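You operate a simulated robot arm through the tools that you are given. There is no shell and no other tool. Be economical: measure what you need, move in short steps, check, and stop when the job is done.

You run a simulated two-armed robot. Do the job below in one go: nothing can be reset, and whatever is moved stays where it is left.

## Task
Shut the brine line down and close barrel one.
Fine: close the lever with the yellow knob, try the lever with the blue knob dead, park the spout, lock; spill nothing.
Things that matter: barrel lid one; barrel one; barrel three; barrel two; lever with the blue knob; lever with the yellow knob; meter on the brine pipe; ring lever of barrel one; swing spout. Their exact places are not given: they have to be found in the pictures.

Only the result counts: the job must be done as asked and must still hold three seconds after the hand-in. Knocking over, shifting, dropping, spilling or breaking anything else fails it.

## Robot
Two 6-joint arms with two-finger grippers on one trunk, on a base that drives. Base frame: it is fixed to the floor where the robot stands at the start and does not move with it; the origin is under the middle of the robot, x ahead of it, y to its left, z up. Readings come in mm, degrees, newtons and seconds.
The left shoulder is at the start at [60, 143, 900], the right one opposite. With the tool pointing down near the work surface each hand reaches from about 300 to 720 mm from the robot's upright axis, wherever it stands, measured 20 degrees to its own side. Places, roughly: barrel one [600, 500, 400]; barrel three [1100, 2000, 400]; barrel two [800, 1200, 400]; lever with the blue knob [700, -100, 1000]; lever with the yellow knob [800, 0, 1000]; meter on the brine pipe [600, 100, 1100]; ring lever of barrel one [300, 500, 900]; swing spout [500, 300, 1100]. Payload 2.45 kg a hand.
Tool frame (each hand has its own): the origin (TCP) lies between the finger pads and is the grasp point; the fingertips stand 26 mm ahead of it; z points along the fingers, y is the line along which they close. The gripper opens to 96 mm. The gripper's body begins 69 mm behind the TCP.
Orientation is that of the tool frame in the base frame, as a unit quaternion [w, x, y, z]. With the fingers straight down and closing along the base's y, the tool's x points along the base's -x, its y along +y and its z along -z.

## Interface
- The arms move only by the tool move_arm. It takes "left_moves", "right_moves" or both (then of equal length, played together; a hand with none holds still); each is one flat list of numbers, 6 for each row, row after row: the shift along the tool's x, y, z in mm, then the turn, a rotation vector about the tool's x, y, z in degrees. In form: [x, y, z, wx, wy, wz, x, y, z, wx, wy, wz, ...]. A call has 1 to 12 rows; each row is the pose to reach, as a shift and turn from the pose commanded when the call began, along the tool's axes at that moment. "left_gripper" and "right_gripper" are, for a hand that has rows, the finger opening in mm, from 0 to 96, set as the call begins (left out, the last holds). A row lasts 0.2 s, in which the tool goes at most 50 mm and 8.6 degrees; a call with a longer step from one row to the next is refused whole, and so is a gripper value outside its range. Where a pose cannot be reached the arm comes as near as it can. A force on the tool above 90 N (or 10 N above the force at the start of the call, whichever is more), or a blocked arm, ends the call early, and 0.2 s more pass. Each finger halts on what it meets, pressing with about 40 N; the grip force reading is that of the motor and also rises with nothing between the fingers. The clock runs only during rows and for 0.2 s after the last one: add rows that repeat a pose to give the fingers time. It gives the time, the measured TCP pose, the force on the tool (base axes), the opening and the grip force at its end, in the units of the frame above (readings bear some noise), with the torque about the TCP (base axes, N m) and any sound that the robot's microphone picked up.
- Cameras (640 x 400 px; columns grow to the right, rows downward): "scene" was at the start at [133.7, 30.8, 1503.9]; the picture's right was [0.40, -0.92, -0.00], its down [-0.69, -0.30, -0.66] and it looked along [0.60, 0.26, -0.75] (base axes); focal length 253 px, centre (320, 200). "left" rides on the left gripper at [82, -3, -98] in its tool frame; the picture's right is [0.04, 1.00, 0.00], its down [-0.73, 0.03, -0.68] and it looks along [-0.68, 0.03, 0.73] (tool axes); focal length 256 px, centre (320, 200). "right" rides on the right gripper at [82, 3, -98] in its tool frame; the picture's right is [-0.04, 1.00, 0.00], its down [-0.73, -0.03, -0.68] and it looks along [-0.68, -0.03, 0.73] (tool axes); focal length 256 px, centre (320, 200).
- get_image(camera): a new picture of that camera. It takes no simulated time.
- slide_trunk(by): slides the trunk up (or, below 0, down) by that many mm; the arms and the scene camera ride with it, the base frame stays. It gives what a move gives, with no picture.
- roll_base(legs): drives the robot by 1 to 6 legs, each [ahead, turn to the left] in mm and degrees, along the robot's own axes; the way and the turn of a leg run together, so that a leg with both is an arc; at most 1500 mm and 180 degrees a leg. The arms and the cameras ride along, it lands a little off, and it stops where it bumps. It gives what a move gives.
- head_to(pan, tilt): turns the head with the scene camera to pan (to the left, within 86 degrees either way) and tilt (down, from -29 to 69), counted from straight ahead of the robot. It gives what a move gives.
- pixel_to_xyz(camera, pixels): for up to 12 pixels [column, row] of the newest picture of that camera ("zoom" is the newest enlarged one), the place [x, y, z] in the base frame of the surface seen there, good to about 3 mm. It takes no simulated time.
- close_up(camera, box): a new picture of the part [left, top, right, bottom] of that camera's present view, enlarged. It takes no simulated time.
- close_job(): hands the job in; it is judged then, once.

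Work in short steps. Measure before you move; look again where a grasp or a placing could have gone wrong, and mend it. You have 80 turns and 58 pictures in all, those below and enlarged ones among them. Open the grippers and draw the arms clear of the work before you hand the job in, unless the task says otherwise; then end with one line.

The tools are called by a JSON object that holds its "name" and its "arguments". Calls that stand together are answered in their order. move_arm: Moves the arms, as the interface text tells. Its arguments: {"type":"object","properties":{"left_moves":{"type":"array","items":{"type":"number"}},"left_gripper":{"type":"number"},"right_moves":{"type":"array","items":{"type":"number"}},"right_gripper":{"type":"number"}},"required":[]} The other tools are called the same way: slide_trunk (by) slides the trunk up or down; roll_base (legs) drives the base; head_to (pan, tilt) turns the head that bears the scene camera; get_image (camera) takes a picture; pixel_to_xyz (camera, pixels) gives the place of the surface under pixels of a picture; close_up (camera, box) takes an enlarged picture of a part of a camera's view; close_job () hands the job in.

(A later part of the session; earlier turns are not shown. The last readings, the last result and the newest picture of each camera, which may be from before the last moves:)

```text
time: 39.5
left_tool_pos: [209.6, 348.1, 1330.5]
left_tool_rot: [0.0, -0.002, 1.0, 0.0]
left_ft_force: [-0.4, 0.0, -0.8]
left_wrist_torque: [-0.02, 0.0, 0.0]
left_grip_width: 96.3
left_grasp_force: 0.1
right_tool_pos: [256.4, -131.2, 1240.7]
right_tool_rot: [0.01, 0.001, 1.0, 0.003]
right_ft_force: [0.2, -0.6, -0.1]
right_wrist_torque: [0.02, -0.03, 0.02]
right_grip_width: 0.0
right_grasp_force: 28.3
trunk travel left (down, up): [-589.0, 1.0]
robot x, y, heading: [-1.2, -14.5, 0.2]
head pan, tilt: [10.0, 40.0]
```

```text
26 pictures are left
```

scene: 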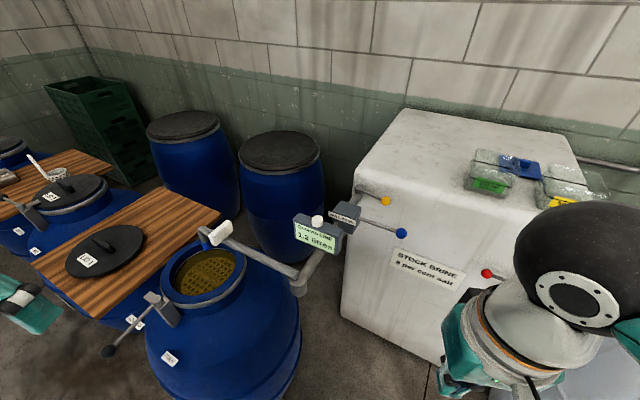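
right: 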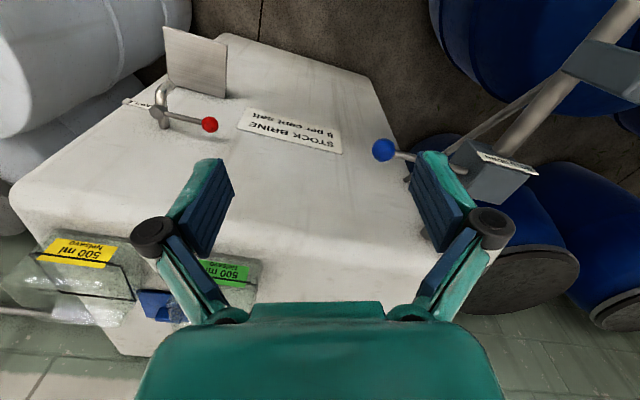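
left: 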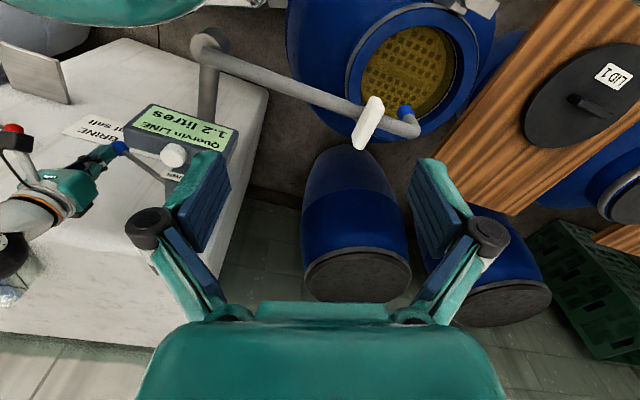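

Now I zoom on the spout elbow/meter region and on barrel two's closed lid as an example.

{"name": "close_up", "arguments": {"camera": "scene", "box": [190, 190, 350, 310]}}

{"name": "close_up", "arguments": {"camera": "scene", "box": [0, 130, 200, 290]}}

```text
3.33 times, centred on (270, 250) of scene
```

zoom: 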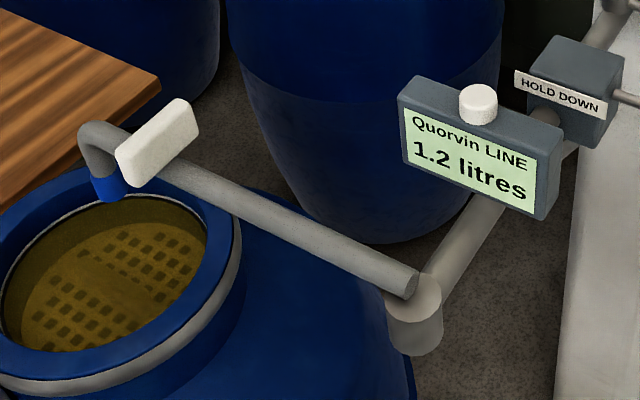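

```text
2.50 times, centred on (100, 210) of scene
```

zoom: 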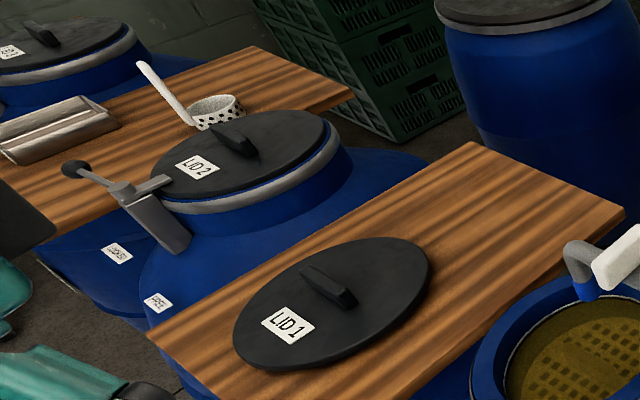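

No bracket is visible, so the park position must be where the spout's swing stops, away from the mouth. I close the left hand and bring it down behind the tube (robot side, about (452,290), z 1062), ready to push it away toward +x.

{"name": "move_arm", "arguments": {"left_moves": [-48, -12, 0, 0, 0, 0, -96, -24, 0, 0, 0, 0, -144, -36, 0, 0, 0, 0, -192, -48, 0, 0, 0, 0, -240, -58, 20, 0, 0, 0, -240, -58, 65, 0, 0, 0, -240, -58, 110, 0, 0, 0, -240, -58, 155, 0, 0, 0, -240, -58, 200, 0, 0, 0, -240, -58, 240, 0, 0, 0, -240, -58, 268, 0, 0, 0, -240, -58, 268, 0, 0, 0], "left_gripper": 0}}

{"name": "get_image", "arguments": {"camera": "left"}}

```text
refused: row 5 steps farther than a row can; nothing moved
```

```text
23 pictures are left
```

left: 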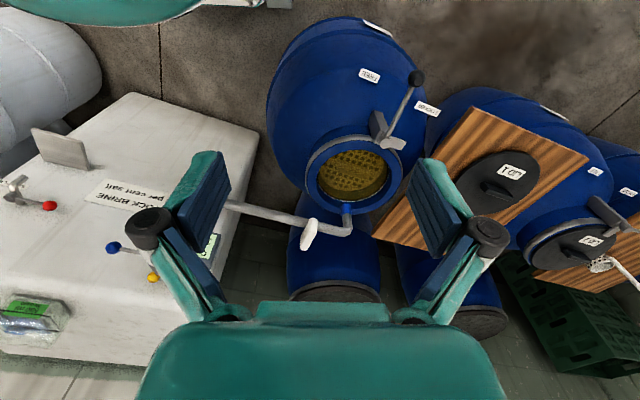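

Same approach with shorter steps.

{"name": "move_arm", "arguments": {"left_moves": [-45, -12, 0, 0, 0, 0, -90, -24, 0, 0, 0, 0, -135, -36, 0, 0, 0, 0, -180, -48, 5, 0, 0, 0, -220, -58, 25, 0, 0, 0, -240, -58, 65, 0, 0, 0, -240, -58, 110, 0, 0, 0, -240, -58, 155, 0, 0, 0, -240, -58, 200, 0, 0, 0, -240, -58, 240, 0, 0, 0, -240, -58, 268, 0, 0, 0, -240, -58, 268, 0, 0, 0], "left_gripper": 0}}

{"name": "get_image", "arguments": {"camera": "scene"}}

```text
time: 42.1
left_tool_pos: [450.6, 291.8, 1063.7]
left_tool_rot: [0.001, -0.002, 1.0, 0.001]
left_ft_force: [-0.4, 0.2, 0.4]
left_wrist_torque: [0.04, 0.01, 0.0]
left_grip_width: 0.1
left_grasp_force: 28.6
right_tool_pos: [257.1, -131.1, 1240.5]
right_tool_rot: [0.011, 0.001, 1.0, 0.003]
right_ft_force: [-0.6, 0.3, -0.3]
right_wrist_torque: [0.01, 0.01, 0.0]
right_grip_width: 0.0
right_grasp_force: 28.5
trunk travel left (down, up): [-589.0, 1.0]
robot x, y, heading: [-2.1, -13.2, 0.2]
head pan, tilt: [10.0, 40.0]
```

```text
22 pictures are left
```

scene: 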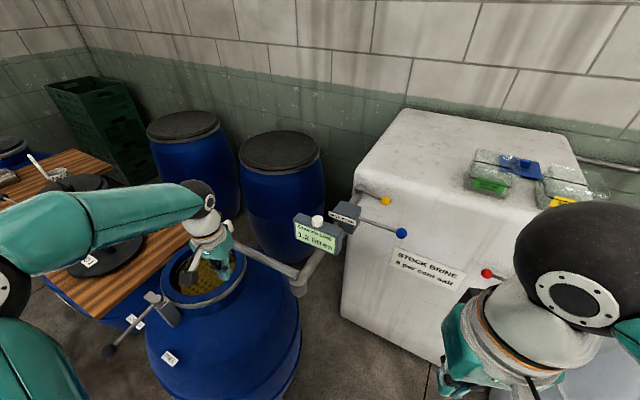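

In position behind the tube. I push the spout along its arc toward +x, to about 45° first.

{"name": "move_arm", "arguments": {"left_moves": [-16, -3, 0, 0, 0, 0, -32, -7, 0, 0, 0, 0, -46, -10, 0, 0, 0, 0, -59, -14, 0, 0, 0, 0, -72, -19, 0, 0, 0, 0, -85, -25, 0, 0, 0, 0, -97, -33, 0, 0, 0, 0, -109, -41, 0, 0, 0, 0]}}

{"name": "close_up", "arguments": {"camera": "scene", "box": [150, 160, 390, 320]}}

```text
time: 43.4
left_tool_pos: [501.4, 279.9, 1064.4]
left_tool_rot: [-0.034, -0.002, 0.999, 0.011]
left_ft_force: [-49.3, 21.6, 26.5]
left_wrist_torque: [-0.14, 0.12, -0.3]
left_grip_width: 0.1
left_grasp_force: 29.1
right_tool_pos: [250.2, -132.1, 1243.7]
right_tool_rot: [0.013, 0.0, 1.0, 0.004]
right_ft_force: [0.3, -1.3, -0.6]
right_wrist_torque: [0.05, 0.07, -0.02]
right_grip_width: 0.0
right_grasp_force: 28.5
trunk travel left (down, up): [-589.0, 1.0]
robot x, y, heading: [-0.7, -6.5, 0.3]
head pan, tilt: [10.0, 40.0]
stopped in row 6 (left hand): the force on the tool passed its limit at 93 N (the readings are from after the stop); the commanded pose is now the measured one
```

```text
2.50 times, centred on (270, 240) of scene
```

zoom: 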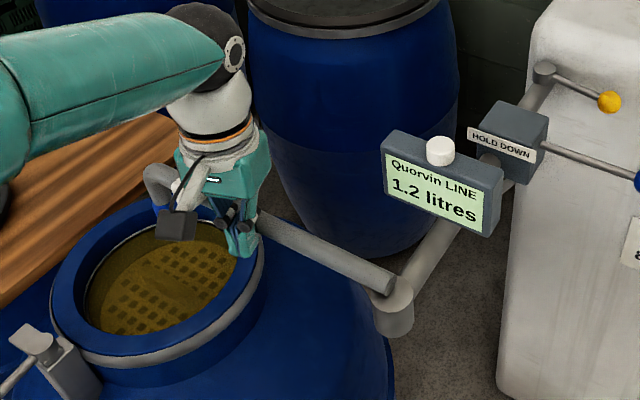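

The spout hardly moved and met a hard stop (normal at about 66°). I back off a little and measure the tube's present angle.

{"name": "move_arm", "arguments": {"left_moves": [20, 5, 0, 0, 0, 0, 45, 8, 0, 0, 0, 0, 50, 8, -45, 0, 0, 0, 60, 8, -90, 0, 0, 0, 70, 8, -135, 0, 0, 0, 80, 8, -180, 0, 0, 0]}}

{"name": "get_image", "arguments": {"camera": "left"}}

{"name": "close_up", "arguments": {"camera": "left", "box": [140, 80, 460, 290]}}

```text
time: 44.8
left_tool_pos: [441.7, 282.5, 1243.1]
left_tool_rot: [-0.025, -0.001, 1.0, 0.005]
left_ft_force: [-0.1, 0.1, -0.9]
left_wrist_torque: [-0.03, 0.01, -0.02]
left_grip_width: 0.2
left_grasp_force: 28.0
right_tool_pos: [257.8, -129.7, 1241.5]
right_tool_rot: [0.01, 0.0, 1.0, 0.003]
right_ft_force: [-0.4, -0.2, 0.7]
right_wrist_torque: [-0.01, 0.0, -0.04]
right_grip_width: 0.0
right_grasp_force: 28.5
trunk travel left (down, up): [-589.0, 1.0]
robot x, y, heading: [-4.7, -15.2, 0.2]
head pan, tilt: [10.0, 40.0]
```

```text
20 pictures are left
```

left: 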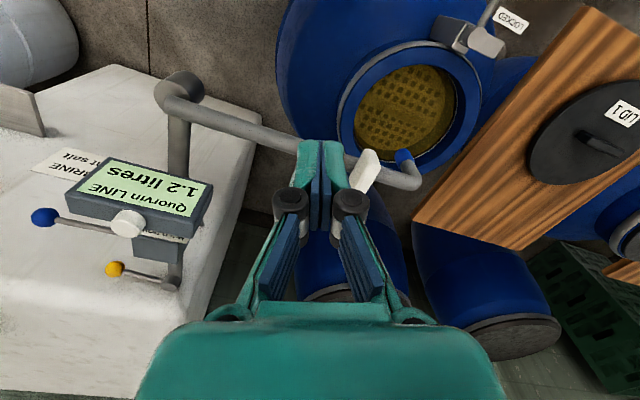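

```text
1.90 times, centred on (300, 185) of left
```

zoom: 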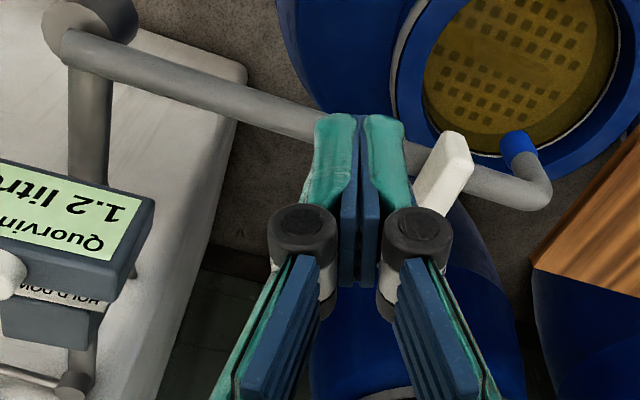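

{"name": "pixel_to_xyz", "arguments": {"camera": "zoom", "pixels": [[75, 45], [150, 75], [230, 97], [310, 120], [500, 190], [525, 195], [517, 145], [455, 145], [440, 200], [445, 165], [460, 185], [410, 160]]}}

```text
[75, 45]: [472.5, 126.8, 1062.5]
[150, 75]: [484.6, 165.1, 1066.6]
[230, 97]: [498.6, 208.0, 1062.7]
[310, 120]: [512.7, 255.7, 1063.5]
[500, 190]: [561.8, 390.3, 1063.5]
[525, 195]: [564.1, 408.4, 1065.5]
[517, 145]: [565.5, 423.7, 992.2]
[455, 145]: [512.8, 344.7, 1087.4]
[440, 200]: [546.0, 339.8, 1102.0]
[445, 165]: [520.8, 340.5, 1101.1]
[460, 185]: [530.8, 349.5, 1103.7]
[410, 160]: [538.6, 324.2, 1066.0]
```

The tube did not move (still at about 71°), so the swing must go the other way, toward the robot side. I cross over the tube and come down on its +x side at about (576,264).

{"name": "move_arm", "arguments": {"left_moves": [-45, -7, 0, 0, 0, 0, -90, -14, 0, 0, 0, 0, -134, -20, 10, 0, 0, 0, -134, -20, 55, 0, 0, 0, -134, -20, 100, 0, 0, 0, -134, -20, 145, 0, 0, 0, -134, -20, 180, 0, 0, 0, -134, -20, 180, 0, 0, 0]}}

```text
time: 46.6
left_tool_pos: [565.7, 264.3, 1055.9]
left_tool_rot: [-0.025, -0.001, 1.0, 0.007]
left_ft_force: [-0.9, 0.2, 0.9]
left_wrist_torque: [-0.05, 0.02, -0.01]
left_grip_width: 0.0
left_grasp_force: 28.5
left hand out of reach, approached as far as the arm can: row 3
right_tool_pos: [256.9, -130.0, 1241.2]
right_tool_rot: [0.011, 0.0, 1.0, 0.004]
right_ft_force: [1.0, 0.5, 0.1]
right_wrist_torque: [0.03, 0.0, -0.01]
right_grip_width: 0.1
right_grasp_force: 27.8
trunk travel left (down, up): [-589.0, 1.0]
robot x, y, heading: [-1.3, -8.5, 0.3]
head pan, tilt: [10.0, 40.0]
```

The hand is free on the +x side. I push the tube gently toward -x by about 20° to test.

{"name": "move_arm", "arguments": {"left_moves": [12, 4, 0, 0, 0, 0, 22, 8, 0, 0, 0, 0, 32, 12, 0, 0, 0, 0, 42, 16, 0, 0, 0, 0, 52, 20, 0, 0, 0, 0, 63, 23, 0, 0, 0, 0]}}

{"name": "close_up", "arguments": {"camera": "scene", "box": [130, 160, 370, 320]}}

```text
time: 48.0
left_tool_pos: [504.3, 288.1, 1060.1]
left_tool_rot: [-0.025, -0.001, 1.0, 0.006]
left_ft_force: [-0.5, 0.7, 0.1]
left_wrist_torque: [0.0, 0.01, 0.01]
left_grip_width: 0.0
left_grasp_force: 28.5
right_tool_pos: [256.6, -129.8, 1242.2]
right_tool_rot: [0.011, 0.0, 1.0, 0.003]
right_ft_force: [-0.3, -0.3, 0.3]
right_wrist_torque: [-0.03, -0.06, 0.0]
right_grip_width: 0.0
right_grasp_force: 28.3
trunk travel left (down, up): [-589.0, 1.0]
robot x, y, heading: [-1.9, -11.3, -0.0]
head pan, tilt: [10.0, 40.0]
```

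```text
2.50 times, centred on (250, 240) of scene
```

zoom: 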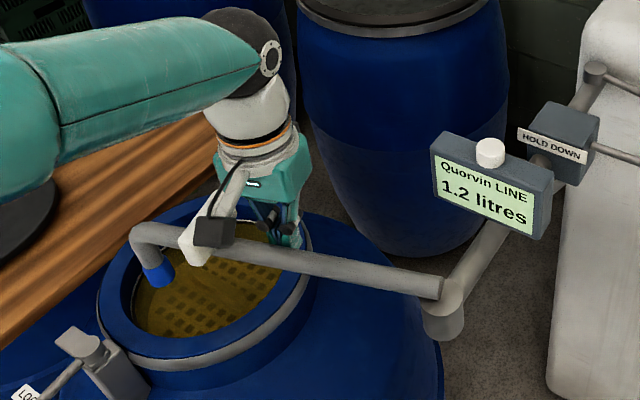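

It swings freely this way. I continue to about 120°.

{"name": "move_arm", "arguments": {"left_moves": [14, 2, 0, 0, 0, 0, 28, 3, 0, 0, 0, 0, 43, 3, 0, 0, 0, 0, 57, 1, 0, 0, 0, 0, 71, -2, 0, 0, 0, 0, 84, -6, 0, 0, 0, 0]}}

{"name": "get_image", "arguments": {"camera": "scene"}}

{"name": "pixel_to_xyz", "arguments": {"camera": "scene", "pixels": [[0, 300], [60, 250], [30, 350], [120, 215]]}}

```text
time: 49.4
left_tool_pos: [420.6, 281.5, 1063.1]
left_tool_rot: [-0.024, -0.001, 1.0, 0.005]
left_ft_force: [0.0, 0.2, 0.0]
left_wrist_torque: [0.03, 0.02, -0.01]
left_grip_width: 0.1
left_grasp_force: 28.8
right_tool_pos: [255.9, -130.4, 1241.1]
right_tool_rot: [0.01, 0.0, 1.0, 0.004]
right_ft_force: [0.2, 0.3, -1.0]
right_wrist_torque: [0.04, -0.04, 0.0]
right_grip_width: 0.0
right_grasp_force: 28.2
trunk travel left (down, up): [-589.0, 1.0]
robot x, y, heading: [-2.4, -12.3, -0.1]
head pan, tilt: [10.0, 40.0]
```

```text
17 pictures are left
```

scene: 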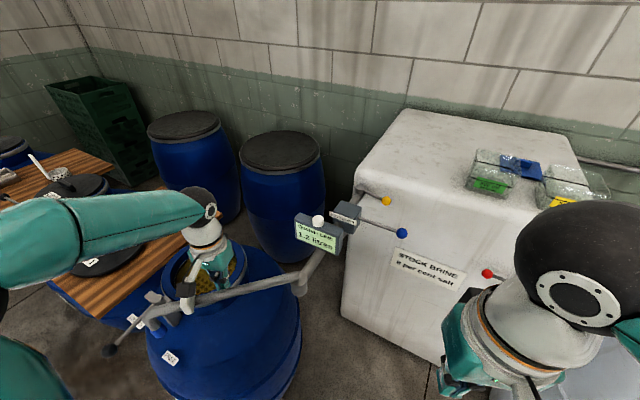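

```text
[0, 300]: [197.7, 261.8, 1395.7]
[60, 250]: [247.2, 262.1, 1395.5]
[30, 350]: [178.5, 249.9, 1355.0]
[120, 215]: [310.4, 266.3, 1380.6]
```

Arm is well above the spout. I continue to about 145°, watching for the stop.

{"name": "move_arm", "arguments": {"left_moves": [13, -5, 0, 0, 0, 0, 26, -12, 0, 0, 0, 0, 38, -19, 0, 0, 0, 0, 50, -27, 0, 0, 0, 0, 60, -37, 0, 0, 0, 0]}}

{"name": "get_image", "arguments": {"camera": "scene"}}

```text
time: 50.6
left_tool_pos: [361.3, 243.7, 1066.9]
left_tool_rot: [-0.026, -0.002, 1.0, 0.006]
left_ft_force: [0.5, 0.1, -0.5]
left_wrist_torque: [0.0, -0.01, -0.04]
left_grip_width: 0.2
left_grasp_force: 28.6
right_tool_pos: [257.0, -131.1, 1240.7]
right_tool_rot: [0.011, -0.001, 1.0, 0.004]
right_ft_force: [1.0, -0.3, 0.7]
right_wrist_torque: [-0.01, 0.01, 0.03]
right_grip_width: 0.4
right_grasp_force: 28.5
trunk travel left (down, up): [-589.0, 1.0]
robot x, y, heading: [-0.6, -9.4, 0.2]
head pan, tilt: [10.0, 40.0]
```

```text
16 pictures are left
```

scene: 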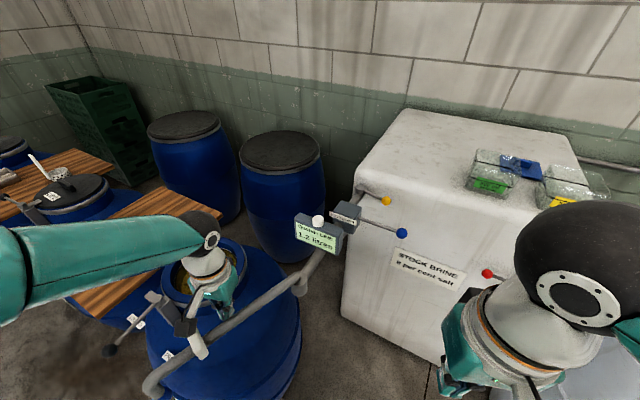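

Still free; the tip is now beyond the barrel. To reach the stop without the spout touching me, I lift the hand clear, back the base 160 mm, and look.

{"name": "move_arm", "arguments": {"left_moves": [-10, 12, 0, 0, 0, 0, -15, 20, -40, 0, 0, 0, -15, 20, -85, 0, 0, 0, -15, 20, -130, 0, 0, 0, -15, 20, -160, 0, 0, 0]}}

{"name": "roll_base", "arguments": {"legs": [[-160, 0]]}}

{"name": "head_to", "arguments": {"pan": 20, "tilt": 45}}

{"name": "get_image", "arguments": {"camera": "scene"}}

```text
time: 51.8
left_tool_pos: [383.6, 261.8, 1226.8]
left_tool_rot: [-0.026, -0.002, 1.0, 0.006]
left_ft_force: [0.0, 1.1, 0.8]
left_wrist_torque: [0.0, -0.02, -0.03]
left_grip_width: 0.0
left_grasp_force: 28.7
right_tool_pos: [256.1, -131.0, 1241.6]
right_tool_rot: [0.009, 0.0, 1.0, 0.003]
right_ft_force: [0.2, 0.8, 0.0]
right_wrist_torque: [0.0, -0.01, 0.0]
right_grip_width: 0.0
right_grasp_force: 28.8
trunk travel left (down, up): [-589.0, 1.0]
robot x, y, heading: [-1.4, -13.4, -0.0]
head pan, tilt: [10.0, 40.0]
```

```text
time: 53.3
left_tool_pos: [221.0, 262.6, 1227.2]
left_tool_rot: [-0.025, -0.002, 1.0, 0.006]
left_ft_force: [-0.8, 0.2, -0.1]
left_wrist_torque: [0.03, -0.03, 0.01]
left_grip_width: 0.0
left_grasp_force: 28.8
right_tool_pos: [95.0, -130.5, 1242.1]
right_tool_rot: [0.01, 0.0, 1.0, 0.004]
right_ft_force: [-0.9, 0.2, 0.2]
right_wrist_torque: [0.0, -0.03, 0.0]
right_grip_width: 0.1
right_grasp_force: 28.6
trunk travel left (down, up): [-589.0, 1.0]
robot x, y, heading: [-163.6, -10.8, 0.0]
head pan, tilt: [10.0, 40.0]
```

```text
time: 54.0
left_tool_pos: [223.4, 262.6, 1226.1]
left_tool_rot: [-0.026, -0.001, 1.0, 0.006]
left_ft_force: [0.4, 0.2, 0.1]
left_wrist_torque: [-0.01, 0.0, -0.01]
left_grip_width: 0.2
left_grasp_force: 28.7
right_tool_pos: [97.0, -129.0, 1241.9]
right_tool_rot: [0.009, -0.001, 1.0, 0.004]
right_ft_force: [0.6, 0.1, -0.4]
right_wrist_torque: [0.02, 0.01, 0.0]
right_grip_width: 0.0
right_grasp_force: 28.2
trunk travel left (down, up): [-589.0, 1.0]
robot x, y, heading: [-164.4, -10.4, 0.3]
head pan, tilt: [20.0, 45.0]
```

```text
15 pictures are left
```

scene: 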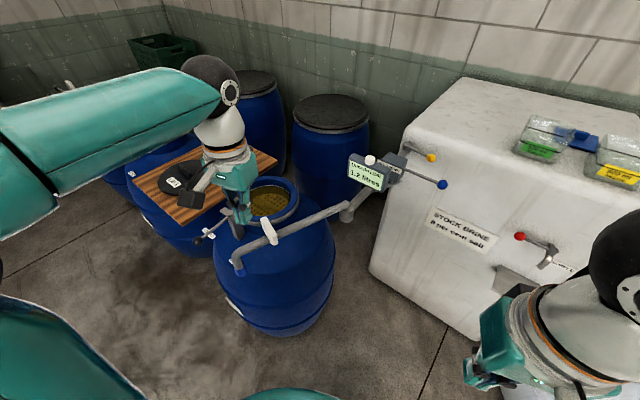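

I measure the spout's present position.

{"name": "pixel_to_xyz", "arguments": {"camera": "scene", "pixels": [[338, 210], [310, 219], [290, 227], [250, 246], [237, 264], [268, 230], [345, 205]]}}

```text
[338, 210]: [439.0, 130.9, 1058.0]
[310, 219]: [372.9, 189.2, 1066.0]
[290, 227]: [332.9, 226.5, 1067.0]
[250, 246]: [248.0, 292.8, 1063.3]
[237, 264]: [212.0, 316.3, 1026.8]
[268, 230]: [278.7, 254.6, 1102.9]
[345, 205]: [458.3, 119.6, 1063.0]
```

Tube is at about 140°. I bring the hand to its +y side at about (343,268) and push on in small steps to find the stop.

{"name": "move_arm", "arguments": {"left_moves": [-40, 2, 0, 0, 0, 0, -80, 4, 0, 0, 0, 0, -120, 6, 0, 0, 0, 0, -120, 6, 45, 0, 0, 0, -120, 6, 90, 0, 0, 0, -120, 6, 135, 0, 0, 0, -120, 6, 162, 0, 0, 0, -120, 6, 162, 0, 0, 0]}}

{"name": "move_arm", "arguments": {"left_moves": [8, -14, 0, 0, 0, 0, 20, -27, 0, 0, 0, 0, 30, -36, 0, 0, 0, 0, 40, -50, 0, 0, 0, 0, 49, -64, 0, 0, 0, 0]}}

```text
time: 55.8
left_tool_pos: [335.5, 271.7, 1057.1]
left_tool_rot: [-0.025, -0.003, 1.0, 0.006]
left_ft_force: [0.3, -0.9, -0.2]
left_wrist_torque: [0.0, -0.01, 0.02]
left_grip_width: 0.0
left_grasp_force: 28.3
right_tool_pos: [97.3, -130.7, 1240.7]
right_tool_rot: [0.011, -0.001, 1.0, 0.004]
right_ft_force: [0.0, 0.2, -0.2]
right_wrist_torque: [0.01, -0.01, 0.03]
right_grip_width: 0.0
right_grasp_force: 28.8
trunk travel left (down, up): [-589.0, 1.0]
robot x, y, heading: [-161.1, -10.6, 0.3]
head pan, tilt: [20.0, 45.0]
```

```text
time: 57.0
left_tool_pos: [284.9, 205.3, 1059.8]
left_tool_rot: [-0.025, -0.002, 1.0, 0.006]
left_ft_force: [0.2, 0.0, -0.4]
left_wrist_torque: [-0.02, -0.02, -0.03]
left_grip_width: 0.0
left_grasp_force: 28.7
right_tool_pos: [96.5, -130.4, 1241.7]
right_tool_rot: [0.01, -0.001, 1.0, 0.004]
right_ft_force: [-0.7, 0.3, 0.1]
right_wrist_torque: [-0.03, -0.04, 0.0]
right_grip_width: 0.1
right_grasp_force: 28.5
trunk travel left (down, up): [-589.0, 1.0]
robot x, y, heading: [-162.9, -12.3, 0.1]
head pan, tilt: [20.0, 45.0]
```

No resistance yet at about 160°. I continue to about 180°.

{"name": "move_arm", "arguments": {"left_moves": [7, -15, 0, 0, 0, 0, 13, -30, 0, 0, 0, 0, 18, -47, 0, 0, 0, 0, 21, -63, 0, 0, 0, 0]}}

{"name": "get_image", "arguments": {"camera": "scene"}}

```text
time: 57.6
left_tool_pos: [285.9, 204.5, 1060.5]
left_tool_rot: [-0.014, 0.0, 1.0, 0.027]
left_ft_force: [11.5, 54.3, -15.3]
left_wrist_torque: [0.41, -0.18, -0.48]
left_grip_width: 0.2
left_grasp_force: 28.2
right_tool_pos: [100.1, -128.0, 1240.4]
right_tool_rot: [0.009, -0.001, 1.0, 0.003]
right_ft_force: [0.5, -1.0, -0.4]
right_wrist_torque: [0.1, -0.01, -0.01]
right_grip_width: 0.0
right_grasp_force: 28.4
trunk travel left (down, up): [-589.0, 1.0]
robot x, y, heading: [-160.6, -11.3, 0.5]
head pan, tilt: [20.0, 45.0]
stopped in row 2 (left hand): the force on the tool passed its limit at 102 N (the readings are from after the stop); the commanded pose is now the measured one
```

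```text
14 pictures are left
```

scene: 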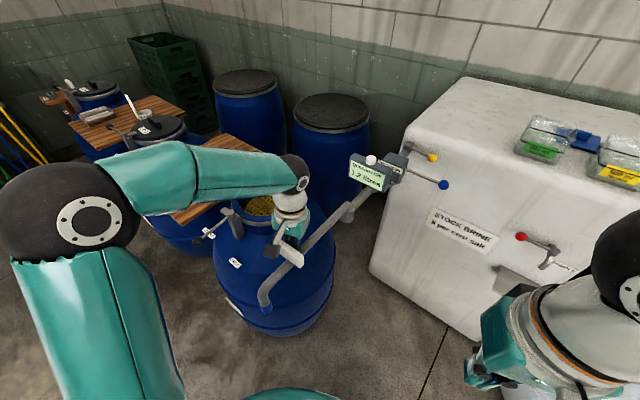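

The stop is at about 161°, in line with the pipe: the spout is parked. I back off and lift the left hand, and check the surroundings to the left before driving there.

{"name": "move_arm", "arguments": {"left_moves": [-5, 20, 0, 0, 0, 0, -8, 30, -40, 0, 0, 0, -8, 30, -85, 0, 0, 0, 20, 40, -120, 0, 0, 0, 50, 50, -150, 0, 0, 0, 70, 50, -170, 0, 0, 0]}}

{"name": "pixel_to_xyz", "arguments": {"camera": "scene", "pixels": [[20, 130], [8, 160], [50, 100], [70, 88], [30, 230], [98, 90], [100, 116], [155, 128], [135, 105], [310, 225]]}}

{"name": "head_to", "arguments": {"pan": 75, "tilt": 40}}

{"name": "get_image", "arguments": {"camera": "scene"}}

```text
time: 59.0
left_tool_pos: [214.7, 238.2, 1239.3]
left_tool_rot: [-0.014, -0.002, 1.0, 0.019]
left_ft_force: [0.0, -0.1, -0.4]
left_wrist_torque: [0.0, -0.04, 0.0]
left_grip_width: 0.0
left_grasp_force: 28.8
right_tool_pos: [94.8, -129.6, 1242.3]
right_tool_rot: [0.011, -0.001, 1.0, 0.004]
right_ft_force: [-0.6, 0.6, 0.1]
right_wrist_torque: [-0.02, -0.03, 0.01]
right_grip_width: 0.0
right_grasp_force: 28.5
trunk travel left (down, up): [-589.0, 1.0]
robot x, y, heading: [-163.8, -9.9, 0.3]
head pan, tilt: [20.0, 45.0]
```

```text
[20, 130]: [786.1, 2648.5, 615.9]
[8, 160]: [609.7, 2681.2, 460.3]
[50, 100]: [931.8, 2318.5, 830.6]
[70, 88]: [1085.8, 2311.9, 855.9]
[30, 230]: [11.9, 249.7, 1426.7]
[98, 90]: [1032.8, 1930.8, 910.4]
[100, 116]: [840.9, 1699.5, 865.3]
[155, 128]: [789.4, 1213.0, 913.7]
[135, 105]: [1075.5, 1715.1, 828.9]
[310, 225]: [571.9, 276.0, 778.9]
```

```text
time: 60.2
left_tool_pos: [214.6, 236.5, 1238.4]
left_tool_rot: [-0.014, -0.002, 1.0, 0.019]
left_ft_force: [-0.2, -0.9, -0.6]
left_wrist_torque: [-0.01, -0.01, 0.02]
left_grip_width: 0.0
left_grasp_force: 28.8
right_tool_pos: [96.0, -130.8, 1242.0]
right_tool_rot: [0.01, -0.001, 1.0, 0.003]
right_ft_force: [0.6, -0.3, 0.0]
right_wrist_torque: [0.04, 0.0, -0.02]
right_grip_width: 0.0
right_grasp_force: 28.8
trunk travel left (down, up): [-589.0, 1.0]
robot x, y, heading: [-162.1, -10.2, 0.3]
head pan, tilt: [75.0, 40.0]
```

```text
13 pictures are left
```

scene: 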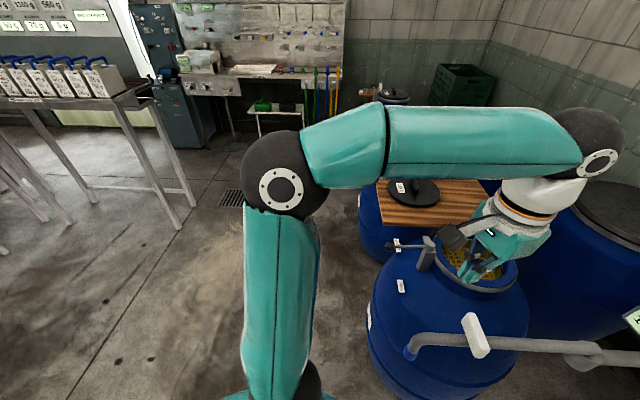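

Floor to the left is free. I drive to stand in front of barrel one (about x -30, y 500), lower the trunk, and look.

{"name": "roll_base", "arguments": {"legs": [[0, 75], [530, 0], [0, -75]]}}

{"name": "slide_trunk", "arguments": {"by": -64}}

{"name": "head_to", "arguments": {"pan": 5, "tilt": 55}}

{"name": "get_image", "arguments": {"camera": "scene"}}

```text
time: 68.4
left_tool_pos: [-28.3, 959.1, 1237.4]
left_tool_rot: [-0.019, -0.474, 0.88, 0.008]
left_ft_force: [0.3, 0.7, -0.1]
left_wrist_torque: [0.03, 0.01, 0.01]
left_grip_width: 0.0
left_grasp_force: 28.1
right_tool_pos: [211.7, 657.8, 1243.9]
right_tool_rot: [0.009, -0.474, 0.88, 0.007]
right_ft_force: [-0.3, -0.2, -0.7]
right_wrist_torque: [-0.03, 0.0, -0.03]
right_grip_width: 0.0
right_grasp_force: 29.0
trunk travel left (down, up): [-589.0, 1.0]
robot x, y, heading: [-19.7, 501.0, 57.2]
head pan, tilt: [75.0, 40.0]
stopped in leg 3: the robot was blocked; the commanded pose is now the measured one
```

```text
time: 69.4
left_tool_pos: [-24.5, 956.8, 1174.3]
left_tool_rot: [-0.021, -0.474, 0.88, 0.01]
left_ft_force: [-1.4, -0.8, 0.0]
left_wrist_torque: [0.02, -0.04, 0.0]
left_grip_width: 0.2
left_grasp_force: 28.8
right_tool_pos: [217.1, 654.6, 1179.4]
right_tool_rot: [0.007, -0.473, 0.881, 0.009]
right_ft_force: [-0.3, 0.3, -0.6]
right_wrist_torque: [-0.01, 0.01, 0.0]
right_grip_width: 0.1
right_grasp_force: 29.1
trunk travel left (down, up): [-525.0, 65.0]
robot x, y, heading: [-24.4, 499.6, 57.4]
head pan, tilt: [75.0, 40.0]
```

```text
time: 70.8
left_tool_pos: [-24.0, 957.0, 1173.9]
left_tool_rot: [-0.021, -0.474, 0.88, 0.01]
left_ft_force: [-0.3, -0.5, 0.5]
left_wrist_torque: [0.0, 0.02, 0.01]
left_grip_width: 0.1
left_grasp_force: 29.0
right_tool_pos: [216.1, 654.9, 1179.4]
right_tool_rot: [0.007, -0.474, 0.881, 0.009]
right_ft_force: [0.4, -0.7, 0.0]
right_wrist_torque: [0.03, -0.01, -0.04]
right_grip_width: 0.0
right_grasp_force: 28.3
trunk travel left (down, up): [-525.0, 65.0]
robot x, y, heading: [-18.9, 501.1, 57.2]
head pan, tilt: [5.0, 55.0]
```

```text
12 pictures are left
```

scene: 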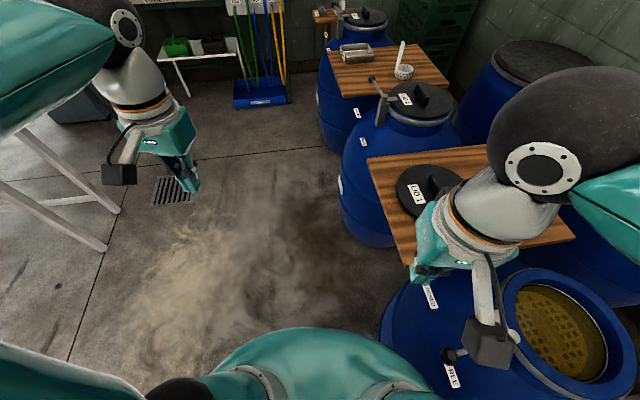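

The base got blocked at heading 57°, most likely its corner near barrel one. I turn 4° back to be free; from this heading the right hand should reach lid, mouth and lever. Then look with the right camera.

{"name": "roll_base", "arguments": {"legs": [[0, 4]]}}

{"name": "get_image", "arguments": {"camera": "right"}}

```text
time: 71.7
left_tool_pos: [-56.6, 956.4, 1175.8]
left_tool_rot: [-0.022, -0.504, 0.863, 0.01]
left_ft_force: [-0.4, 0.3, 0.5]
left_wrist_torque: [0.0, -0.01, -0.01]
left_grip_width: 0.0
left_grasp_force: 28.7
right_tool_pos: [205.1, 671.0, 1179.1]
right_tool_rot: [0.006, -0.504, 0.864, 0.009]
right_ft_force: [-0.8, 0.2, 0.3]
right_wrist_torque: [0.05, 0.01, -0.02]
right_grip_width: 0.2
right_grasp_force: 28.3
trunk travel left (down, up): [-525.0, 65.0]
robot x, y, heading: [-22.3, 501.3, 61.9]
head pan, tilt: [5.0, 55.0]
```

```text
11 pictures are left
```

right: 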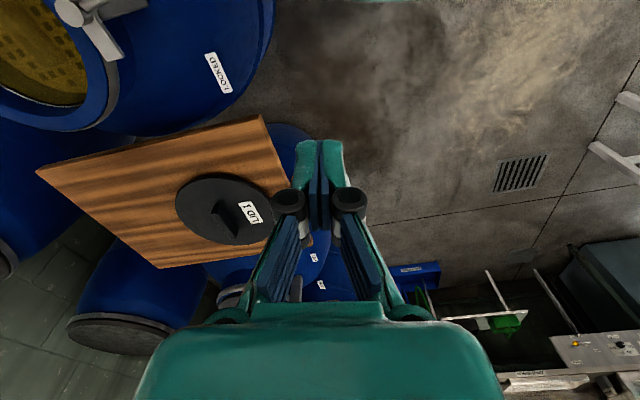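

I measure the lid rim, its handle ends, the mouth and the ring lever from this picture.

{"name": "pixel_to_xyz", "arguments": {"camera": "right", "pixels": [[219, 207], [232, 230], [226, 216], [240, 205], [178, 205], [225, 175], [215, 240], [265, 225], [150, 170], [108, 85], [70, 12], [100, 35]]}}

{"name": "close_up", "arguments": {"camera": "right", "box": [160, 150, 320, 260]}}

```text
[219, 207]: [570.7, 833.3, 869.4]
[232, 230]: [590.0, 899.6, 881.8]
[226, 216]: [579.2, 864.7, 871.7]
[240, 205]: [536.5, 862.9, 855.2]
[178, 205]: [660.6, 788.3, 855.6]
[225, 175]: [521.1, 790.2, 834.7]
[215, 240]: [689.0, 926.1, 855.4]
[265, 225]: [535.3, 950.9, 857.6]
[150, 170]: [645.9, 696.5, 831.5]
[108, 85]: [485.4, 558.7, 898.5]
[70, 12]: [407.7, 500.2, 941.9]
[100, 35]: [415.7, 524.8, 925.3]
```

```text
3.64 times, centred on (240, 205) of right
```

zoom: 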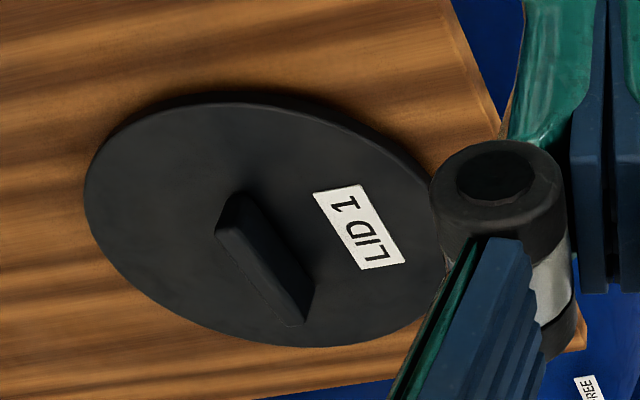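

I measure the handle bar and lid outline precisely in the zoom.

{"name": "pixel_to_xyz", "arguments": {"camera": "zoom", "pixels": [[228, 238], [295, 318], [250, 265], [240, 210], [308, 282], [270, 285], [95, 190], [250, 108], [420, 190], [270, 338], [120, 265], [345, 130]]}}

```text
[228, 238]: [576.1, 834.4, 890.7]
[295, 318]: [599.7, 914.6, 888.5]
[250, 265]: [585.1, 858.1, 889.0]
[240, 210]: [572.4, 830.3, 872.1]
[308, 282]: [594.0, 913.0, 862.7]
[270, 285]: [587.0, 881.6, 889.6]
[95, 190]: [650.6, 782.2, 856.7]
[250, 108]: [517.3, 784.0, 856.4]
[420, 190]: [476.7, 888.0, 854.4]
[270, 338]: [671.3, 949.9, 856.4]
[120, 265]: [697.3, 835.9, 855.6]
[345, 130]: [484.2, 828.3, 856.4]
```

Handle bar: centre (587,873), top z 890, axis about 73°; lid centre (587,872), radius about 113. I bring the right hand above the bar, fingers open 60 mm and yawed 11° to close across it.

{"name": "move_arm", "arguments": {"right_moves": [-36, -23, 10, 0, 0, -1, -73, -47, 25, 0, 0, -2, -109, -70, 40, 0, 0, -3, -146, -93, 58, 0, 0, -4, -182, -117, 75, 0, 0, -6, -218, -140, 93, 0, 0, -7, -255, -163, 110, 0, 0, -8, -291, -186, 128, 0, 0, -9, -328, -210, 146, 0, 0, -10, -364, -233, 164, 0, 0, -11, -364, -233, 204, 0, 0, -11, -364, -233, 204, 0, 0, -11], "right_gripper": 60}}

{"name": "get_image", "arguments": {"camera": "scene"}}

```text
time: 74.3
left_tool_pos: [-56.3, 956.0, 1175.0]
left_tool_rot: [-0.022, -0.504, 0.863, 0.009]
left_ft_force: [0.8, -0.1, -0.4]
left_wrist_torque: [-0.01, 0.03, 0.02]
left_grip_width: 0.0
left_grasp_force: 28.3
right_tool_pos: [590.1, 879.4, 980.7]
right_tool_rot: [0.007, -0.585, 0.811, 0.007]
right_ft_force: [0.1, -0.4, -1.3]
right_wrist_torque: [-0.03, 0.03, 0.03]
right_grip_width: 60.3
right_grasp_force: 0.0
trunk travel left (down, up): [-525.0, 65.0]
robot x, y, heading: [-17.3, 501.9, 61.2]
head pan, tilt: [5.0, 55.0]
```

```text
9 pictures are left
```

scene: 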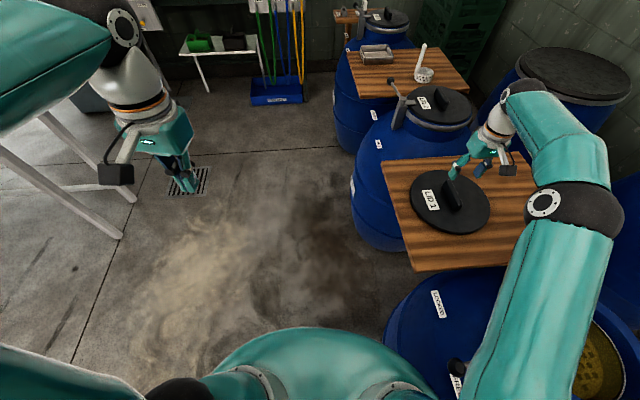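

Fingers are over the bar. I lower to z about 886, then close on the handle.

{"name": "move_arm", "arguments": {"right_moves": [3, 1, 40, 0, 0, 0, 6, 1, 75, 0, 0, 0, 6, 1, 94, 0, 0, 0, 6, 1, 94, 0, 0, 0]}}

{"name": "move_arm", "arguments": {"right_moves": [0, 0, 0, 0, 0, 0, 0, 0, 0, 0, 0, 0, 0, 0, 0, 0, 0, 0, 0, 0, 0, 0, 0, 0], "right_gripper": 0}}

```text
time: 75.3
left_tool_pos: [-55.7, 955.2, 1175.0]
left_tool_rot: [-0.021, -0.505, 0.863, 0.009]
left_ft_force: [0.5, 0.4, 1.0]
left_wrist_torque: [-0.04, 0.01, -0.02]
left_grip_width: 0.2
left_grasp_force: 28.2
right_tool_pos: [585.2, 874.4, 886.8]
right_tool_rot: [0.008, -0.585, 0.811, 0.007]
right_ft_force: [-0.6, 0.5, -1.1]
right_wrist_torque: [0.05, 0.0, -0.01]
right_grip_width: 60.1
right_grasp_force: 0.1
trunk travel left (down, up): [-525.0, 65.0]
robot x, y, heading: [-19.5, 500.7, 61.6]
head pan, tilt: [5.0, 55.0]
```

```text
time: 76.3
left_tool_pos: [-55.9, 956.5, 1175.6]
left_tool_rot: [-0.022, -0.505, 0.863, 0.009]
left_ft_force: [-0.3, -0.1, -0.7]
left_wrist_torque: [0.02, 0.04, -0.01]
left_grip_width: 0.1
left_grasp_force: 28.3
right_tool_pos: [584.9, 876.2, 886.8]
right_tool_rot: [0.008, -0.585, 0.811, 0.009]
right_ft_force: [1.0, -0.9, 0.6]
right_wrist_torque: [0.12, -0.11, -0.06]
right_grip_width: 17.6
right_grasp_force: 40.1
trunk travel left (down, up): [-525.0, 65.0]
robot x, y, heading: [-18.1, 502.9, 61.2]
head pan, tilt: [5.0, 55.0]
```

The lid is gripped (17.6 mm, 40 N). I lift it 120 mm and turn the head to see the mouth and ring lever for exact placing.

{"name": "move_arm", "arguments": {"right_moves": [0, 0, -10, 0, 0, 0, 0, 0, -30, 0, 0, 0, 0, 0, -60, 0, 0, 0, 0, 0, -90, 0, 0, 0, 0, 0, -120, 0, 0, 0]}}

{"name": "head_to", "arguments": {"pan": -55, "tilt": 50}}

{"name": "get_image", "arguments": {"camera": "scene"}}

```text
time: 77.5
left_tool_pos: [-56.8, 956.9, 1174.4]
left_tool_rot: [-0.022, -0.504, 0.863, 0.009]
left_ft_force: [-0.6, 0.0, -0.7]
left_wrist_torque: [0.02, 0.01, 0.01]
left_grip_width: 0.0
left_grasp_force: 28.6
right_tool_pos: [583.7, 871.9, 1007.7]
right_tool_rot: [0.007, -0.585, 0.811, 0.008]
right_ft_force: [0.5, 0.3, -3.6]
right_wrist_torque: [-0.02, 0.04, -0.01]
right_grip_width: 17.8
right_grasp_force: 39.9
trunk travel left (down, up): [-525.0, 65.0]
robot x, y, heading: [-19.4, 498.7, 61.4]
head pan, tilt: [5.0, 55.0]
```

```text
time: 78.8
left_tool_pos: [-56.0, 957.2, 1174.8]
left_tool_rot: [-0.021, -0.504, 0.863, 0.01]
left_ft_force: [-0.2, -1.0, -0.2]
left_wrist_torque: [0.02, -0.02, -0.01]
left_grip_width: 0.0
left_grasp_force: 28.4
right_tool_pos: [583.4, 872.6, 1007.2]
right_tool_rot: [0.007, -0.585, 0.811, 0.008]
right_ft_force: [-0.5, 0.3, -3.2]
right_wrist_torque: [-0.03, -0.04, 0.0]
right_grip_width: 17.8
right_grasp_force: 40.4
trunk travel left (down, up): [-525.0, 65.0]
robot x, y, heading: [-18.4, 496.6, 61.4]
head pan, tilt: [-55.0, 50.0]
```

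```text
8 pictures are left
```

scene: 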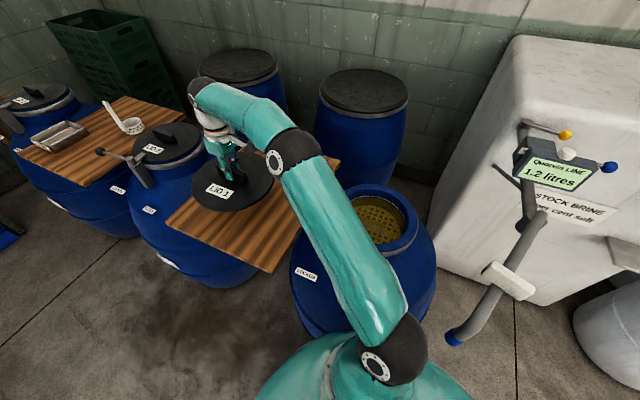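

Lid is up; the right part of the mouth rim is visible (around 390,215). I measure points along its outer and inner edges.

{"name": "pixel_to_xyz", "arguments": {"camera": "scene", "pixels": [[362, 186], [378, 186], [395, 191], [407, 199], [415, 210], [416, 222], [412, 234], [404, 242], [372, 190], [398, 200], [407, 222], [385, 248]]}}

{"name": "close_up", "arguments": {"camera": "scene", "box": [280, 160, 460, 280]}}

```text
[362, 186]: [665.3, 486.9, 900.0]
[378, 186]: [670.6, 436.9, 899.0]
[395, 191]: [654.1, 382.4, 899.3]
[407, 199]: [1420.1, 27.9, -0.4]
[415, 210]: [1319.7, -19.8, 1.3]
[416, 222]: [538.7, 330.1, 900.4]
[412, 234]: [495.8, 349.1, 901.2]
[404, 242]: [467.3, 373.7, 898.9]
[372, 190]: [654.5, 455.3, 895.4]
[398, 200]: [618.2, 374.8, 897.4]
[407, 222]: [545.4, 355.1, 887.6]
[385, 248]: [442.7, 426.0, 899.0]
```

```text
3.33 times, centred on (370, 220) of scene
```

zoom: 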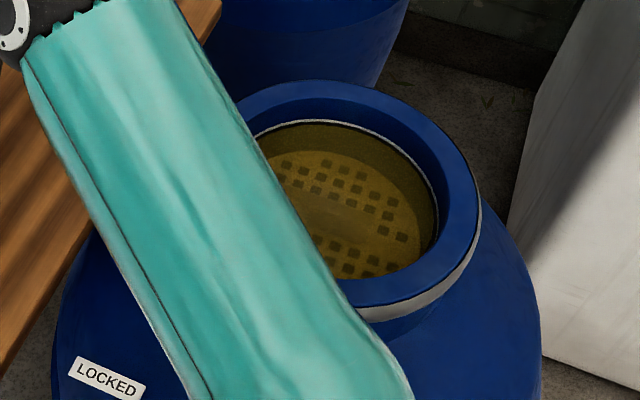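

Mouth centre fits (555,447), rim z 899, outer radius about 117. I carry the lid over, about 75 mm above the rim.

{"name": "move_arm", "arguments": {"right_moves": [20, -5, -15, 0, 0, 0, 60, -16, -22, 0, 0, 0, 100, -26, -25, 0, 0, 0, 142, -37, -25, 0, 0, 0, 185, -48, -25, 0, 0, 0, 228, -59, -25, 0, 0, 0, 271, -70, -25, 0, 0, 0, 314, -82, -25, 0, 0, 0, 357, -93, -25, 0, 0, 0, 390, -101, -25, 0, 0, 0, 411, -107, -25, 0, 0, 0, 411, -107, -25, 0, 0, 0]}}

{"name": "get_image", "arguments": {"camera": "scene"}}

```text
time: 81.4
left_tool_pos: [-57.0, 956.6, 1175.0]
left_tool_rot: [-0.022, -0.505, 0.863, 0.01]
left_ft_force: [0.3, 0.1, 0.0]
left_wrist_torque: [-0.01, -0.03, -0.04]
left_grip_width: 0.0
left_grasp_force: 29.1
right_tool_pos: [557.5, 448.9, 1022.5]
right_tool_rot: [0.008, -0.585, 0.811, 0.008]
right_ft_force: [0.0, -0.8, -3.1]
right_wrist_torque: [-0.03, -0.01, -0.05]
right_grip_width: 17.7
right_grasp_force: 40.4
trunk travel left (down, up): [-525.0, 65.0]
robot x, y, heading: [-19.5, 500.3, 61.3]
head pan, tilt: [-55.0, 50.0]
```

```text
6 pictures are left
```

scene: 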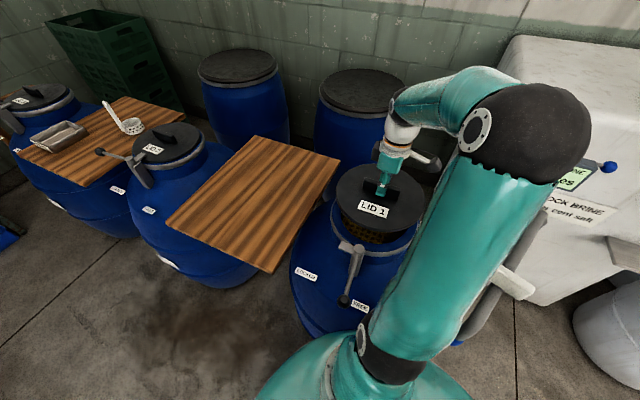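

Lid is centred over the mouth. I lower to just above the rim, then by small steps.

{"name": "move_arm", "arguments": {"right_moves": [1, 1, 25, 0, 0, 0, 1, 1, 45, 0, 0, 0, 1, 1, 58, 0, 0, 0, 1, 1, 63, 0, 0, 0, 1, 1, 67, 0, 0, 0, 1, 1, 67, 0, 0, 0]}}

```text
time: 82.8
left_tool_pos: [-55.6, 956.0, 1175.4]
left_tool_rot: [-0.022, -0.504, 0.863, 0.011]
left_ft_force: [-0.2, 1.1, 0.7]
left_wrist_torque: [-0.02, -0.02, -0.01]
left_grip_width: 0.0
left_grasp_force: 28.3
right_tool_pos: [555.9, 448.7, 955.2]
right_tool_rot: [0.009, -0.585, 0.811, 0.008]
right_ft_force: [-0.5, -0.2, -3.8]
right_wrist_torque: [0.0, -0.01, -0.01]
right_grip_width: 17.4
right_grasp_force: 39.9
trunk travel left (down, up): [-525.0, 65.0]
robot x, y, heading: [-22.2, 501.1, 61.5]
head pan, tilt: [-55.0, 50.0]
```

Still no contact at z 955 (force only the lid's weight). I go down in 3 mm steps.

{"name": "move_arm", "arguments": {"right_moves": [0, 0, 2, 0, 0, 0, 0, 0, 4, 0, 0, 0, 0, 0, 6, 0, 0, 0, 0, 0, 6, 0, 0, 0]}}

```text
time: 83.8
left_tool_pos: [-54.3, 956.7, 1174.2]
left_tool_rot: [-0.021, -0.504, 0.863, 0.009]
left_ft_force: [0.3, 0.1, 0.2]
left_wrist_torque: [-0.03, 0.02, -0.01]
left_grip_width: 0.0
left_grasp_force: 28.3
right_tool_pos: [555.9, 449.0, 948.9]
right_tool_rot: [0.008, -0.585, 0.811, 0.009]
right_ft_force: [-0.2, -0.6, -3.3]
right_wrist_torque: [-0.01, -0.03, -0.03]
right_grip_width: 17.6
right_grasp_force: 39.8
trunk travel left (down, up): [-525.0, 65.0]
robot x, y, heading: [-21.3, 499.6, 61.2]
head pan, tilt: [-55.0, 50.0]
```

{"name": "move_arm", "arguments": {"right_moves": [0, 0, 2, 0, 0, 0, 0, 0, 4, 0, 0, 0, 0, 0, 6, 0, 0, 0, 0, 0, 8, 0, 0, 0, 0, 0, 8, 0, 0, 0]}}

{"name": "close_up", "arguments": {"camera": "scene", "box": [290, 150, 450, 310]}}

```text
time: 85.0
left_tool_pos: [-58.3, 955.6, 1175.4]
left_tool_rot: [-0.02, -0.505, 0.863, 0.009]
left_ft_force: [-0.3, -0.7, 0.6]
left_wrist_torque: [-0.03, 0.01, 0.0]
left_grip_width: 0.2
left_grasp_force: 28.5
right_tool_pos: [556.2, 449.5, 944.5]
right_tool_rot: [0.011, -0.585, 0.811, 0.005]
right_ft_force: [3.0, 0.0, 32.3]
right_wrist_torque: [-0.32, 0.02, 0.04]
right_grip_width: 17.8
right_grasp_force: 39.9
trunk travel left (down, up): [-525.0, 65.0]
robot x, y, heading: [-19.7, 499.1, 61.5]
head pan, tilt: [-55.0, 50.0]
```

```text
2.50 times, centred on (370, 230) of scene
```

zoom: 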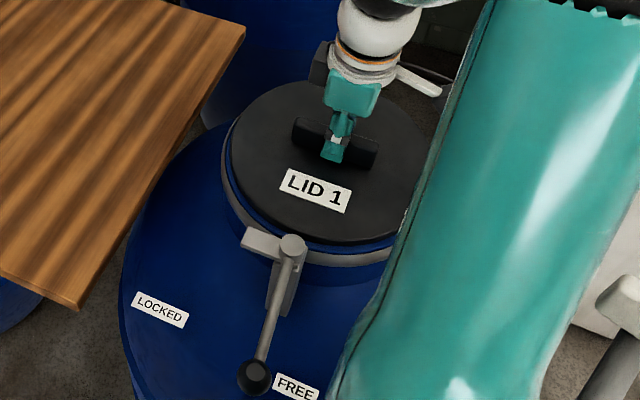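

Contact at 32 N, z 944.5; the lid looks centred. I verify lid level and centre, then release and rise.

{"name": "pixel_to_xyz", "arguments": {"camera": "zoom", "pixels": [[240, 150], [280, 222], [340, 235], [270, 95], [400, 220], [230, 190], [330, 248], [290, 245], [255, 375], [250, 240]]}}

{"name": "move_arm", "arguments": {"right_moves": [0, 0, -4, 0, 0, 0, 0, 0, -4, 0, 0, 0, 0, 0, -4, 0, 0, 0, 0, 0, -4, 0, 0, 0], "right_gripper": 60}}

{"name": "move_arm", "arguments": {"right_moves": [0, 0, -30, 0, 0, 0, 0, 0, -70, 0, 0, 0, 0, 0, -110, 0, 0, 0, 0, 0, -140, 0, 0, 0]}}

```text
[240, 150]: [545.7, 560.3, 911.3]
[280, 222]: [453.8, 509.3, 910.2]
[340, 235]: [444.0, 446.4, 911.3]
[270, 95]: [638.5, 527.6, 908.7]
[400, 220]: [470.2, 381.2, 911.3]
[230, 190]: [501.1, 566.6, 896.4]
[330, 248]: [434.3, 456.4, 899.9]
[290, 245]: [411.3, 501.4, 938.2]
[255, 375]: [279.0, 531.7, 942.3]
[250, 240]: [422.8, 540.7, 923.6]
```

```text
time: 86.0
left_tool_pos: [-55.2, 955.7, 1175.3]
left_tool_rot: [-0.022, -0.505, 0.863, 0.01]
left_ft_force: [0.0, 0.3, 0.3]
left_wrist_torque: [0.05, 0.01, -0.02]
left_grip_width: 0.1
left_grasp_force: 28.5
right_tool_pos: [555.1, 449.4, 944.9]
right_tool_rot: [0.007, -0.585, 0.811, 0.009]
right_ft_force: [0.0, 1.2, -0.2]
right_wrist_torque: [-0.04, 0.02, 0.01]
right_grip_width: 59.7
right_grasp_force: 0.0
trunk travel left (down, up): [-525.0, 65.0]
robot x, y, heading: [-19.5, 501.1, 61.3]
head pan, tilt: [-55.0, 50.0]
```

```text
time: 87.0
left_tool_pos: [-56.5, 955.9, 1174.5]
left_tool_rot: [-0.022, -0.504, 0.864, 0.01]
left_ft_force: [-0.6, 1.1, -0.9]
left_wrist_torque: [-0.02, 0.03, -0.02]
left_grip_width: 0.0
left_grasp_force: 28.3
right_tool_pos: [554.5, 445.6, 1086.0]
right_tool_rot: [0.006, -0.585, 0.811, 0.009]
right_ft_force: [0.4, 0.3, 0.9]
right_wrist_torque: [-0.04, 0.01, -0.01]
right_grip_width: 60.2
right_grasp_force: 0.1
trunk travel left (down, up): [-525.0, 65.0]
robot x, y, heading: [-22.1, 498.9, 61.3]
head pan, tilt: [-55.0, 50.0]
```

The lid is level (z 911) and centred, released. The right hand is too near its shoulder for the ring lever, so I raise it and back the base 150 mm along its heading.

{"name": "move_arm", "arguments": {"right_moves": [0, 0, -40, 0, 0, 0, 0, 0, -80, 0, 0, 0, 0, 0, -110, 0, 0, 0], "right_gripper": 0}}

{"name": "roll_base", "arguments": {"legs": [[-150, 0]]}}

```text
time: 87.8
left_tool_pos: [-55.7, 955.7, 1174.3]
left_tool_rot: [-0.022, -0.504, 0.863, 0.01]
left_ft_force: [0.1, 0.3, 0.5]
left_wrist_torque: [0.02, -0.02, 0.01]
left_grip_width: 0.0
left_grasp_force: 29.0
right_tool_pos: [554.8, 443.5, 1195.5]
right_tool_rot: [0.009, -0.585, 0.811, 0.008]
right_ft_force: [-0.3, -0.1, -0.4]
right_wrist_torque: [0.01, 0.0, -0.04]
right_grip_width: 0.0
right_grasp_force: 28.8
trunk travel left (down, up): [-525.0, 65.0]
robot x, y, heading: [-21.6, 497.3, 61.2]
head pan, tilt: [-55.0, 50.0]
```

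```text
time: 89.2
left_tool_pos: [-128.1, 821.9, 1175.8]
left_tool_rot: [-0.021, -0.505, 0.863, 0.01]
left_ft_force: [-0.4, 0.4, -0.5]
left_wrist_torque: [0.08, 0.01, -0.01]
left_grip_width: 0.0
left_grasp_force: 28.0
right_tool_pos: [482.0, 308.8, 1195.4]
right_tool_rot: [0.01, -0.584, 0.811, 0.008]
right_ft_force: [-0.4, -0.8, -0.2]
right_wrist_torque: [0.04, 0.0, 0.0]
right_grip_width: 0.0
right_grasp_force: 28.5
trunk travel left (down, up): [-525.0, 65.0]
robot x, y, heading: [-88.2, 369.3, 61.3]
head pan, tilt: [-55.0, 50.0]
```

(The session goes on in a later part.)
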